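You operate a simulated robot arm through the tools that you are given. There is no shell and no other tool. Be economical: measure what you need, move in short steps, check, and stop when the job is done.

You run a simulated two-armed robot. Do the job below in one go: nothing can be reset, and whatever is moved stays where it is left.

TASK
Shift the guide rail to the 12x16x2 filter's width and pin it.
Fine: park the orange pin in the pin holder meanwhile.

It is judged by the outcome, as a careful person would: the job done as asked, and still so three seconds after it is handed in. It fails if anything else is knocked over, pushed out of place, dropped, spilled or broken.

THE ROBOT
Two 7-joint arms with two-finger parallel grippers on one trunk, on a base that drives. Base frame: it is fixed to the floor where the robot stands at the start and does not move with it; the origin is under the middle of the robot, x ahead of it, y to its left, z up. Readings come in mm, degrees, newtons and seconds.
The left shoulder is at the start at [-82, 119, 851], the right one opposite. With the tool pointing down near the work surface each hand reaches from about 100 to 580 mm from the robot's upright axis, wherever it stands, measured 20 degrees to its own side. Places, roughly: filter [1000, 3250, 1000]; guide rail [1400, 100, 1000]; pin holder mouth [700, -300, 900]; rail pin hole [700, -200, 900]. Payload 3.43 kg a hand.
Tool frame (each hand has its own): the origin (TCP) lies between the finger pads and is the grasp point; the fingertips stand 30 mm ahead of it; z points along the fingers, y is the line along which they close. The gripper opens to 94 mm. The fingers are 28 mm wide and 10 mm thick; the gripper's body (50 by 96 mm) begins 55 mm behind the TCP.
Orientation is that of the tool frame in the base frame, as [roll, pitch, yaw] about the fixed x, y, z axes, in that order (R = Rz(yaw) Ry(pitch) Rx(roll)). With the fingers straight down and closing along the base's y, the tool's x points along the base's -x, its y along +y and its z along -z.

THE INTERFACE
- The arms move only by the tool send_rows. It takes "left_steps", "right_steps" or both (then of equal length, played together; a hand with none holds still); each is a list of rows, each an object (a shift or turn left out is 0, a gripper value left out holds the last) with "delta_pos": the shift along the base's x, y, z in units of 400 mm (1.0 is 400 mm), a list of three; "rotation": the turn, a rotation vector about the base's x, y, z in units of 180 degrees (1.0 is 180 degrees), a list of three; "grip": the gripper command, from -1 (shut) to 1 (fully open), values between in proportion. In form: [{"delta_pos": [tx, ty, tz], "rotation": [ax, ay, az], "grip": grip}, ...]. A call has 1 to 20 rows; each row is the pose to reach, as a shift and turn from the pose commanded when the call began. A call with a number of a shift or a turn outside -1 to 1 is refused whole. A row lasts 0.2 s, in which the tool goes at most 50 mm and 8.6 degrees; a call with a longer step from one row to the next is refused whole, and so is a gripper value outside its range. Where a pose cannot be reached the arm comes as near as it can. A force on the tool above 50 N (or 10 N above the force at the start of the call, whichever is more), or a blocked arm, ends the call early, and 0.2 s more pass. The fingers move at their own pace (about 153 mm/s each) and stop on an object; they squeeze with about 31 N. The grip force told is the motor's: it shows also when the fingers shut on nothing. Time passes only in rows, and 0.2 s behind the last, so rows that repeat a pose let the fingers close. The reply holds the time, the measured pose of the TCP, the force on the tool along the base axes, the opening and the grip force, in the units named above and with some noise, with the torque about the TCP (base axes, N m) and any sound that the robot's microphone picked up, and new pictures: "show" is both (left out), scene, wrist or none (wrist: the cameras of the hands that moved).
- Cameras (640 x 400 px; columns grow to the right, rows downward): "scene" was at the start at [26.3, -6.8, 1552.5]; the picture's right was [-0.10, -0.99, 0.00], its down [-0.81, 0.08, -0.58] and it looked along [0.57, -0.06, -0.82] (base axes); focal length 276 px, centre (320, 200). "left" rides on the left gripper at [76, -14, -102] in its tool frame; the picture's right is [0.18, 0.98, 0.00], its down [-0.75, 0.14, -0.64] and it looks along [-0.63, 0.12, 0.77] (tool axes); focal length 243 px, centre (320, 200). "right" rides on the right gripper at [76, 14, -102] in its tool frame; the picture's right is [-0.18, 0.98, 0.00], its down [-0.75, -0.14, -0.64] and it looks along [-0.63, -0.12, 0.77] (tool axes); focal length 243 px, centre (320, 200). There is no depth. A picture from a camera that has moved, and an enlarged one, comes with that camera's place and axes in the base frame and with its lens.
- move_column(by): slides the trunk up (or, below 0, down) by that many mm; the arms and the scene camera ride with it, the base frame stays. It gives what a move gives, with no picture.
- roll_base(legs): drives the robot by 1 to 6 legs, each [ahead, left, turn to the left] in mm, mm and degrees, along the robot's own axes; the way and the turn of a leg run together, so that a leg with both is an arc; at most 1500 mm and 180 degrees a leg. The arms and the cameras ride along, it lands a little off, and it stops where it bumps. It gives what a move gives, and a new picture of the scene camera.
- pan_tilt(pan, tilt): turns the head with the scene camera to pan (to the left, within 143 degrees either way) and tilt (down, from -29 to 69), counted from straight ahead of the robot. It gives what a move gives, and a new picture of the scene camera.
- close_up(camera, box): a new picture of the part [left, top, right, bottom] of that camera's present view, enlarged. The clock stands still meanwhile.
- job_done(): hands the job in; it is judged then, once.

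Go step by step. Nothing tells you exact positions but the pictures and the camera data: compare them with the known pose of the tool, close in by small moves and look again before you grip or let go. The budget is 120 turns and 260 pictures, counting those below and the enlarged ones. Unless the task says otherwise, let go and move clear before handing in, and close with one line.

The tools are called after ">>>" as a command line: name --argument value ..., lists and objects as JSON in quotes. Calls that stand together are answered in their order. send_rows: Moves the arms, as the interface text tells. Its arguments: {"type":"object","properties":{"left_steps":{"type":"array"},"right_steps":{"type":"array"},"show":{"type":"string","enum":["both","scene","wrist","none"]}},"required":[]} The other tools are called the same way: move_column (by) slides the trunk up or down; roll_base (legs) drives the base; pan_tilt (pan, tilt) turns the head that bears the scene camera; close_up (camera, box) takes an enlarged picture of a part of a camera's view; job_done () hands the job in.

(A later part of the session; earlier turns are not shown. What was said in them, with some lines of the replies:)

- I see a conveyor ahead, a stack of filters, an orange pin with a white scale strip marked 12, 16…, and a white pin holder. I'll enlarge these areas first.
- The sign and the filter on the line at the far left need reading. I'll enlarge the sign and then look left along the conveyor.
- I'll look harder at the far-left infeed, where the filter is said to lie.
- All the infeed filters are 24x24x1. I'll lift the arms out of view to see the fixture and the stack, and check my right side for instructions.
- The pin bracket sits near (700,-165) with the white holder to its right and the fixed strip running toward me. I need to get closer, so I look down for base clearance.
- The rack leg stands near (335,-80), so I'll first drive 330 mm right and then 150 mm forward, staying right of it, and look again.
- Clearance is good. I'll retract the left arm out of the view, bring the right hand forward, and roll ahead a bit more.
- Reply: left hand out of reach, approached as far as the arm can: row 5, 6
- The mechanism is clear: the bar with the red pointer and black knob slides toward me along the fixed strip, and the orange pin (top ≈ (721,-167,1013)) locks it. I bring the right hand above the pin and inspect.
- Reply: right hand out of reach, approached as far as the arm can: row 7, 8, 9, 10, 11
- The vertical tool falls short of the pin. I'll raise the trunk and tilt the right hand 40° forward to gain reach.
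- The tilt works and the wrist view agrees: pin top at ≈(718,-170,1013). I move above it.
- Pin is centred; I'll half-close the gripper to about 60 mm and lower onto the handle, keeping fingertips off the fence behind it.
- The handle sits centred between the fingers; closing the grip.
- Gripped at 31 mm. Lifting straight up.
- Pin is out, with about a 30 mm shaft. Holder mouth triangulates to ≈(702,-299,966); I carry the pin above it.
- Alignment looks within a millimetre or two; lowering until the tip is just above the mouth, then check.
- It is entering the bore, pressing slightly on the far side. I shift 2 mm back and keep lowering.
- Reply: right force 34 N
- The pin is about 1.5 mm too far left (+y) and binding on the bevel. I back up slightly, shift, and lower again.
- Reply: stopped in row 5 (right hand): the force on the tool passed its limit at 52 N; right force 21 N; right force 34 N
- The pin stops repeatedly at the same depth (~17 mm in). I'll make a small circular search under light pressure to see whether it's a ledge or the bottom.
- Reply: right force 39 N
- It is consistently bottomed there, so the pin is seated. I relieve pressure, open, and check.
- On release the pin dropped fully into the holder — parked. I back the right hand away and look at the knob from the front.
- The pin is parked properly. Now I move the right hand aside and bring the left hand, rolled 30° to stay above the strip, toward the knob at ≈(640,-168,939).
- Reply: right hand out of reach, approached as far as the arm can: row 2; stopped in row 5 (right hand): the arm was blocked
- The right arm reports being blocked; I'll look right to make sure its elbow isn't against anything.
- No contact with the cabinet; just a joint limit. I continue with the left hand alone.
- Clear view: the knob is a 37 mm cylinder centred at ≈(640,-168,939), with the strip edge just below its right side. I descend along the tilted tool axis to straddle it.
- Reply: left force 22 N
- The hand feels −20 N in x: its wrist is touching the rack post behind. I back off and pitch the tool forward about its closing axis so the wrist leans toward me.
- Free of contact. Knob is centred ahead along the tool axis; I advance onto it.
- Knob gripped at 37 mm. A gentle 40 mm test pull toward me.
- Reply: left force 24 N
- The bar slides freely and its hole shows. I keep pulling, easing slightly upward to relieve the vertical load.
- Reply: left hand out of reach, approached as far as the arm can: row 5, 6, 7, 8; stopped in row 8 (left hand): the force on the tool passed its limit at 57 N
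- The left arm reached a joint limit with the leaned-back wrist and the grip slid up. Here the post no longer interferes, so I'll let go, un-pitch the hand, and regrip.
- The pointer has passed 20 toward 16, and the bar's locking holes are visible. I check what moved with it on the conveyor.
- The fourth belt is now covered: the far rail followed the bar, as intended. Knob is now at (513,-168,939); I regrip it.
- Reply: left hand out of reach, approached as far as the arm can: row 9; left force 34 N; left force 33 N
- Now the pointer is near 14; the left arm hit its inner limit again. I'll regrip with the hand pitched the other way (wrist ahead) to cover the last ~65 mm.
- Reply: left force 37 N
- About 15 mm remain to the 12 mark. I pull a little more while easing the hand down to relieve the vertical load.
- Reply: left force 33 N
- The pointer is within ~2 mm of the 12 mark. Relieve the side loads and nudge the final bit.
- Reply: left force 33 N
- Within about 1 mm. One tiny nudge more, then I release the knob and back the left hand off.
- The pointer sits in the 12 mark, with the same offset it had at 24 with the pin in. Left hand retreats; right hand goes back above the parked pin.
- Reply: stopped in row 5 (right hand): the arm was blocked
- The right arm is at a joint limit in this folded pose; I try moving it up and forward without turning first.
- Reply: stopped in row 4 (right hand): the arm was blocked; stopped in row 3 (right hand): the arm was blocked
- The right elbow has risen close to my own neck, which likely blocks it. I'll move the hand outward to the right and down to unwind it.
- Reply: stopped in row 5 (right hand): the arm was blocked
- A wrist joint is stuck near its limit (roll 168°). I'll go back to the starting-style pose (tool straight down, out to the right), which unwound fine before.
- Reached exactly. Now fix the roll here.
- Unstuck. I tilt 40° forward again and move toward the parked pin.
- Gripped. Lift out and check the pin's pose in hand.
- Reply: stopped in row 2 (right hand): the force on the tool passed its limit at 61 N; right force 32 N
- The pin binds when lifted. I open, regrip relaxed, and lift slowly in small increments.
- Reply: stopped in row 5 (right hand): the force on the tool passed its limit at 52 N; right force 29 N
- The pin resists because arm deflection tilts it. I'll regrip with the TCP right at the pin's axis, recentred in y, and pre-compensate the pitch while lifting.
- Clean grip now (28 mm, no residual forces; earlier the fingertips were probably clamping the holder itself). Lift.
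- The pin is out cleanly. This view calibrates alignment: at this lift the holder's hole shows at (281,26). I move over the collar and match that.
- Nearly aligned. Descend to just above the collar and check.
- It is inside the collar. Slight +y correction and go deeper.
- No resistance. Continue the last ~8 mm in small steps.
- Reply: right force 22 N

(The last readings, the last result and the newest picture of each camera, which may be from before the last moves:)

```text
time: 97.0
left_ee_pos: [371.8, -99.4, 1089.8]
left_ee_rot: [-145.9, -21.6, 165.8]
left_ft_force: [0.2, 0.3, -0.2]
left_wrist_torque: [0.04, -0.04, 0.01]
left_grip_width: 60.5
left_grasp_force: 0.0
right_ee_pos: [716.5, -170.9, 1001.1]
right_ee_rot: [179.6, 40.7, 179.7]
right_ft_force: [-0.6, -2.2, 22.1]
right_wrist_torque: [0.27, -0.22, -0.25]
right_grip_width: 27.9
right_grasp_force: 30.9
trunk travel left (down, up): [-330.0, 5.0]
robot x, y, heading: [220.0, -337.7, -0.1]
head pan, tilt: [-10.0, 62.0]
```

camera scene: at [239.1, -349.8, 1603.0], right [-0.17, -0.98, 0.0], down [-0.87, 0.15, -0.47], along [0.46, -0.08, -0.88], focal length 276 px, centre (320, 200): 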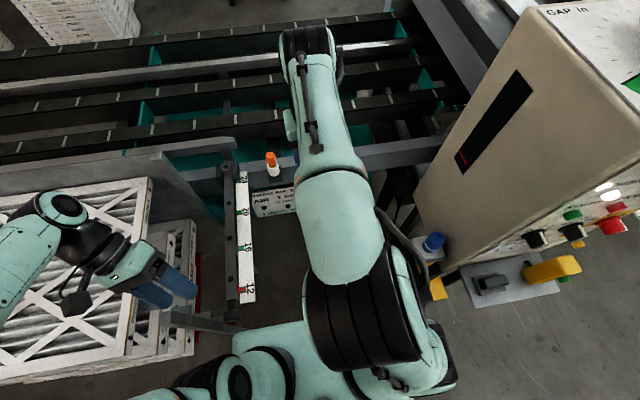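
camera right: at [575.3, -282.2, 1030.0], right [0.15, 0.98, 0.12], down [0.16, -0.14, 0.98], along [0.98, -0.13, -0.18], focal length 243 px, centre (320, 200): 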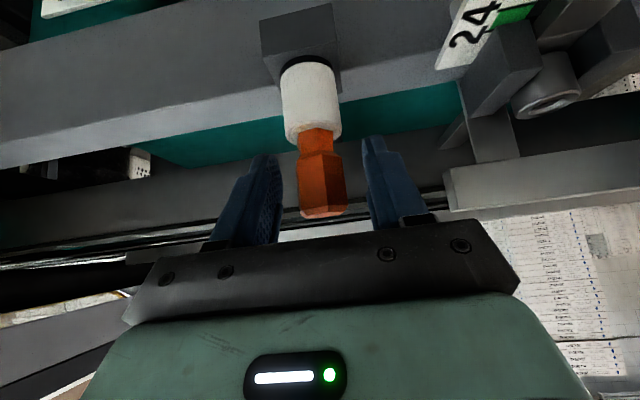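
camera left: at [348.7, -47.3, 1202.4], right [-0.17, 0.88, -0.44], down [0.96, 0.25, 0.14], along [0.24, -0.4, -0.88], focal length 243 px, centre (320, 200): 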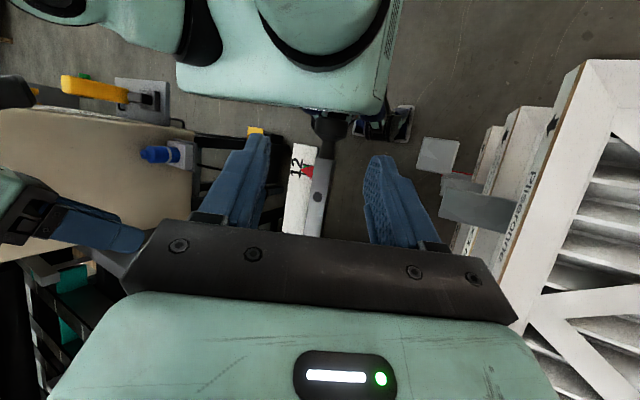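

Firm stop at 1001 mm — about the seated depth. Unload and open, then look.

>>> send_rows --right_steps '[{"delta_pos": [0, 0, 0.007], "grip": -1}, {"delta_pos": [0, 0, 0.007], "grip": 0.0}, {"delta_pos": [0, 0, 0.007], "grip": 0.28}, {"delta_pos": [0, 0, 0.007], "grip": 0.28}]' --show "wrist"

>>> close_up --camera "right" --box '[240, 60, 400, 160]'

```text
time: 98.0
left_ee_pos: [373.1, -98.5, 1088.9]
left_ee_rot: [-145.8, -21.7, 165.9]
left_ft_force: [0.0, -0.7, 0.7]
left_wrist_torque: [-0.01, 0.01, 0.04]
left_grip_width: 60.1
left_grasp_force: 0.0
right_ee_pos: [716.0, -171.0, 1000.6]
right_ee_rot: [179.9, 40.3, 180.0]
right_ft_force: [0.5, -0.1, 0.8]
right_wrist_torque: [-0.01, 0.0, 0.02]
right_grip_width: 60.4
right_grasp_force: 0.1
trunk travel left (down, up): [-330.0, 5.0]
robot x, y, heading: [221.0, -336.6, -0.2]
head pan, tilt: [-10.0, 62.0]
camera right: at [591.3, -157.0, 1029.7], right [0.14, 0.98, 0.12], down [0.16, -0.14, 0.98], along [0.98, -0.12, -0.18], focal length 243 px, centre (320, 200)
```

right: 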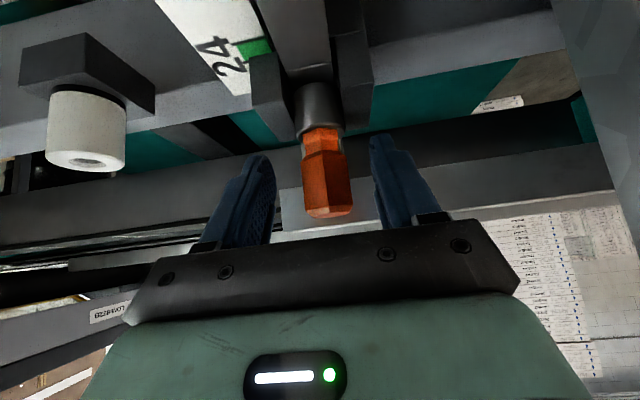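

```text
4.00 times, centred on (320, 110) of right
camera zoom: at [591.3, -157.0, 1029.7], right [0.14, 0.98, 0.12], down [0.16, -0.14, 0.98], along [0.98, -0.12, -0.18], focal length 970 px, centre (320, 560)
```

zoom: 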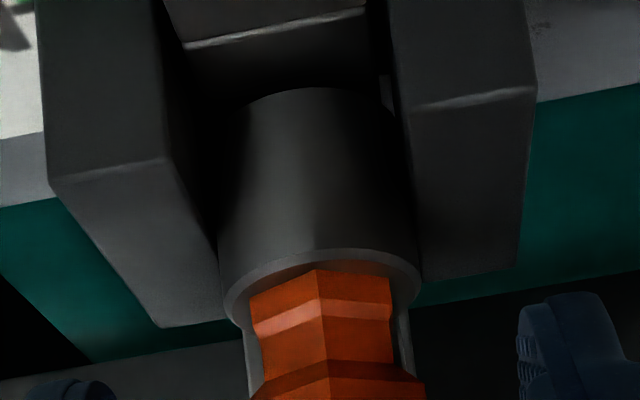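

Handle sits flush on the collar. I withdraw the right hand upward and verify from the head camera.

>>> send_rows --right_steps '[{"delta_pos": [0, 0, 0.06], "grip": 0.28}, {"delta_pos": [-0.02, 0, 0.15], "grip": 0.28}, {"delta_pos": [-0.06, -0.05, 0.25], "grip": 0.28}, {"delta_pos": [-0.1, -0.15, 0.27], "grip": 0.28}, {"delta_pos": [-0.12, -0.25, 0.27], "grip": 0.28}, {"delta_pos": [-0.14, -0.36, 0.27], "grip": 0.28}]' --show "none"

>>> pan_tilt --pan 15 --tilt 55

>>> close_up --camera "scene" --box '[290, 160, 370, 240]'

```text
time: 99.4
left_ee_pos: [372.5, -99.8, 1088.3]
left_ee_rot: [-145.9, -21.7, 165.9]
left_ft_force: [0.2, -0.6, 0.0]
left_wrist_torque: [0.03, -0.01, 0.02]
left_grip_width: 60.4
left_grasp_force: 0.0
right_ee_pos: [660.2, -314.8, 1105.2]
right_ee_rot: [179.8, 40.3, -180.0]
right_ft_force: [-0.5, -0.4, -0.4]
right_wrist_torque: [-0.01, 0.01, 0.03]
right_grip_width: 60.2
right_grasp_force: 0.1
trunk travel left (down, up): [-330.0, 5.0]
robot x, y, heading: [222.8, -341.0, 0.1]
head pan, tilt: [-10.0, 62.0]
```

```text
time: 100.3
left_ee_pos: [373.0, -99.3, 1087.6]
left_ee_rot: [-145.8, -21.8, 165.9]
left_ft_force: [1.0, -0.2, -0.2]
left_wrist_torque: [0.0, 0.02, 0.01]
left_grip_width: 60.3
left_grasp_force: 0.0
right_ee_pos: [659.8, -313.3, 1105.4]
right_ee_rot: [-180.0, 40.2, 179.9]
right_ft_force: [-0.4, -0.6, 0.2]
right_wrist_torque: [-0.01, -0.01, 0.0]
right_grip_width: 60.3
right_grasp_force: 0.0
trunk travel left (down, up): [-330.0, 5.0]
robot x, y, heading: [222.9, -338.5, 0.0]
head pan, tilt: [15.0, 55.0]
camera scene: at [245.6, -319.9, 1611.3], right [0.26, -0.97, 0.0], down [-0.79, -0.21, -0.57], along [0.55, 0.15, -0.82], focal length 276 px, centre (320, 200)
```

scene: 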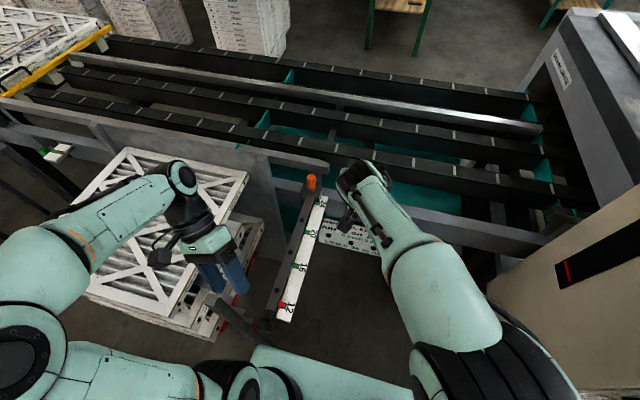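

```text
5.00 times, centred on (330, 200) of scene
camera zoom: at [245.6, -319.9, 1611.3], right [0.26, -0.97, 0.0], down [-0.79, -0.21, -0.57], along [0.55, 0.15, -0.82], focal length 1378 px, centre (270, 200)
```

zoom: 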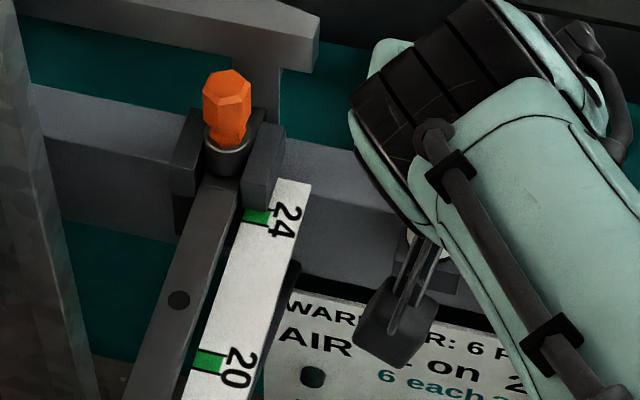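

It looks seated exactly as at first. To confirm the pin engages the bar, the left hand regrips the knob for a gentle tug.

>>> send_rows --left_steps '[{"delta_pos": [0, 0, -0.05], "grip": 0.28}, {"delta_pos": [0, -0.03, -0.15], "grip": 0.28}, {"delta_pos": [0, -0.06, -0.25], "grip": 0.28}, {"delta_pos": [-0.04, -0.105, -0.325], "grip": 0.28}, {"delta_pos": [-0.08, -0.15, -0.395], "grip": 0.28}, {"delta_pos": [-0.08, -0.15, -0.395], "grip": -0.3}, {"delta_pos": [-0.08, -0.15, -0.395], "grip": -1}, {"delta_pos": [-0.08, -0.15, -0.395], "grip": -1}]' --show "none"

>>> send_rows --left_steps '[{"delta_pos": [0.005, 0, 0], "grip": -1}, {"delta_pos": [0.01, 0, 0], "grip": -1}, {"delta_pos": [0.015, 0, 0], "grip": -1}]' --show "none"

>>> close_up --camera "scene" --box '[270, 280, 310, 320]'

```text
time: 101.8
left_ee_pos: [339.6, -172.0, 933.2]
left_ee_rot: [-144.8, -22.3, 166.0]
left_ft_force: [3.6, -24.5, 20.3]
left_wrist_torque: [0.08, -0.2, 0.62]
left_grip_width: 40.5
left_grasp_force: 30.7
right_ee_pos: [659.5, -316.4, 1106.3]
right_ee_rot: [-180.0, 40.2, 179.8]
right_ft_force: [-0.7, -0.7, -0.1]
right_wrist_torque: [-0.03, 0.01, -0.01]
right_grip_width: 60.2
right_grasp_force: 0.1
trunk travel left (down, up): [-330.0, 5.0]
robot x, y, heading: [225.2, -340.0, -0.1]
head pan, tilt: [15.0, 55.0]
stopped in row 7 (left hand): the force on the tool passed its limit at 62 N (the readings are from after the stop); the commanded pose is now the measured one
```

```text
time: 102.7
left_ee_pos: [341.3, -170.4, 933.8]
left_ee_rot: [-144.9, -22.5, 165.7]
left_ft_force: [-23.5, -28.2, 10.7]
left_wrist_torque: [0.22, -0.94, 0.74]
left_grip_width: 40.3
left_grasp_force: 45.1
right_ee_pos: [655.9, -317.7, 1106.4]
right_ee_rot: [179.8, 40.4, 179.8]
right_ft_force: [-0.1, 0.7, -0.2]
right_wrist_torque: [-0.02, 0.02, -0.01]
right_grip_width: 60.2
right_grasp_force: 0.0
trunk travel left (down, up): [-330.0, 5.0]
robot x, y, heading: [225.8, -339.5, 0.3]
head pan, tilt: [15.0, 55.0]
```

```text
10.00 times, centred on (290, 300) of scene
camera zoom: at [241.2, -324.8, 1611.2], right [0.26, -0.97, 0.0], down [-0.79, -0.21, -0.58], along [0.56, 0.15, -0.82], focal length 2756 px, centre (620, -800)
```

zoom: 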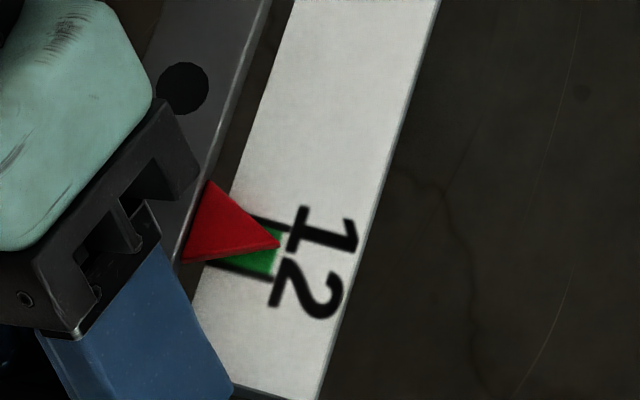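

The knob resists 23 N without moving (it slid freely before), so the bar is pinned at 12. I went a bit deep on that grip, so I release and back out along the tool axis.

>>> send_rows --left_steps '[{"delta_pos": [-0.008, 0.002, 0], "grip": -0.3}, {"delta_pos": [-0.008, 0.002, 0], "grip": 0.28}, {"delta_pos": [-0.008, 0.002, 0], "grip": 0.28}, {"delta_pos": [0.02, 0.034, 0.056], "grip": 0.28}, {"delta_pos": [0.06, 0.08, 0.13], "grip": 0.28}, {"delta_pos": [0.08, 0.12, 0.22], "grip": 0.28}, {"delta_pos": [0.08, 0.17, 0.32], "grip": 0.28}, {"delta_pos": [0.08, 0.2, 0.4], "grip": 0.28}]' --show "scene"

>>> close_up --camera "scene" --box '[250, 160, 370, 340]'

>>> close_up --camera "scene" --box '[270, 280, 310, 320]'

```text
time: 104.5
left_ee_pos: [378.7, -87.3, 1089.9]
left_ee_rot: [-145.1, -22.1, 165.9]
left_ft_force: [1.0, 0.2, 1.1]
left_wrist_torque: [-0.03, 0.0, 0.05]
left_grip_width: 60.0
left_grasp_force: 0.0
right_ee_pos: [659.8, -313.8, 1106.0]
right_ee_rot: [180.0, 40.3, 179.9]
right_ft_force: [-0.3, 1.3, -0.2]
right_wrist_torque: [-0.02, -0.02, 0.04]
right_grip_width: 60.1
right_grasp_force: 0.1
trunk travel left (down, up): [-330.0, 5.0]
robot x, y, heading: [223.3, -340.4, -0.2]
head pan, tilt: [15.0, 55.0]
camera scene: at [245.4, -320.2, 1611.3], right [0.26, -0.97, 0.0], down [-0.79, -0.21, -0.57], along [0.55, 0.15, -0.82], focal length 276 px, centre (320, 200)
```

scene: 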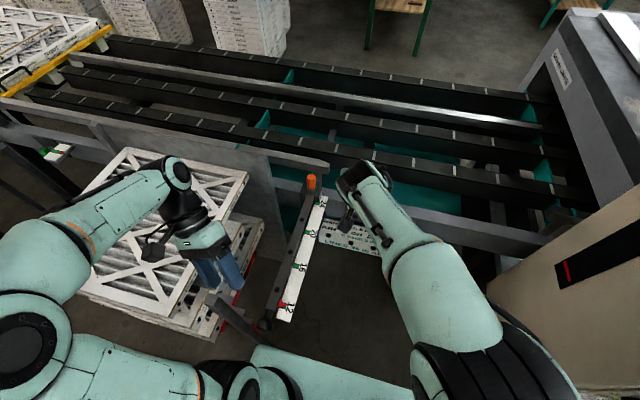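

```text
2.22 times, centred on (310, 250) of scene
camera zoom: at [245.4, -320.2, 1611.3], right [0.26, -0.97, 0.0], down [-0.79, -0.21, -0.57], along [0.55, 0.15, -0.82], focal length 612 px, centre (342, 89)
```

zoom: 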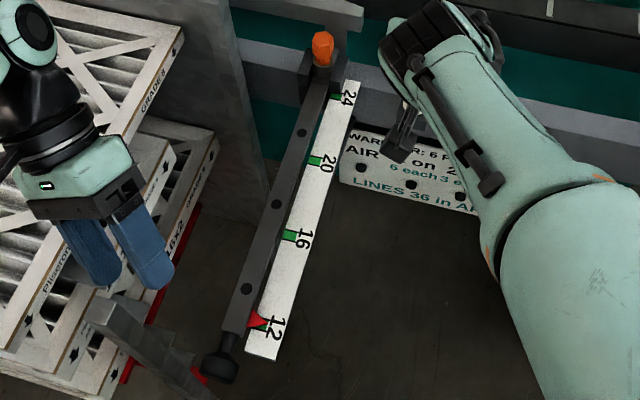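

```text
10.00 times, centred on (290, 300) of scene
camera zoom: at [245.4, -320.2, 1611.3], right [0.26, -0.97, 0.0], down [-0.79, -0.21, -0.57], along [0.55, 0.15, -0.82], focal length 2756 px, centre (620, -800)
```

zoom: 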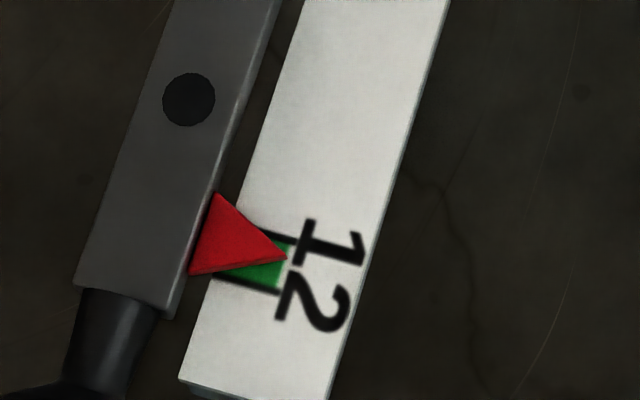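

The pointer is inside the 12 mark, the pin is seated and holding, the far rail has moved in, nothing else has shifted, and both hands are clear. I'm handing the job in.

>>> job_done

```text
The job is handed in.
```

The guide rail is now set to 12 in for the 12x16x2 filter, taking its first number as the width, and the orange pin, parked in its holder during the shift, is back in and holding the rail there.
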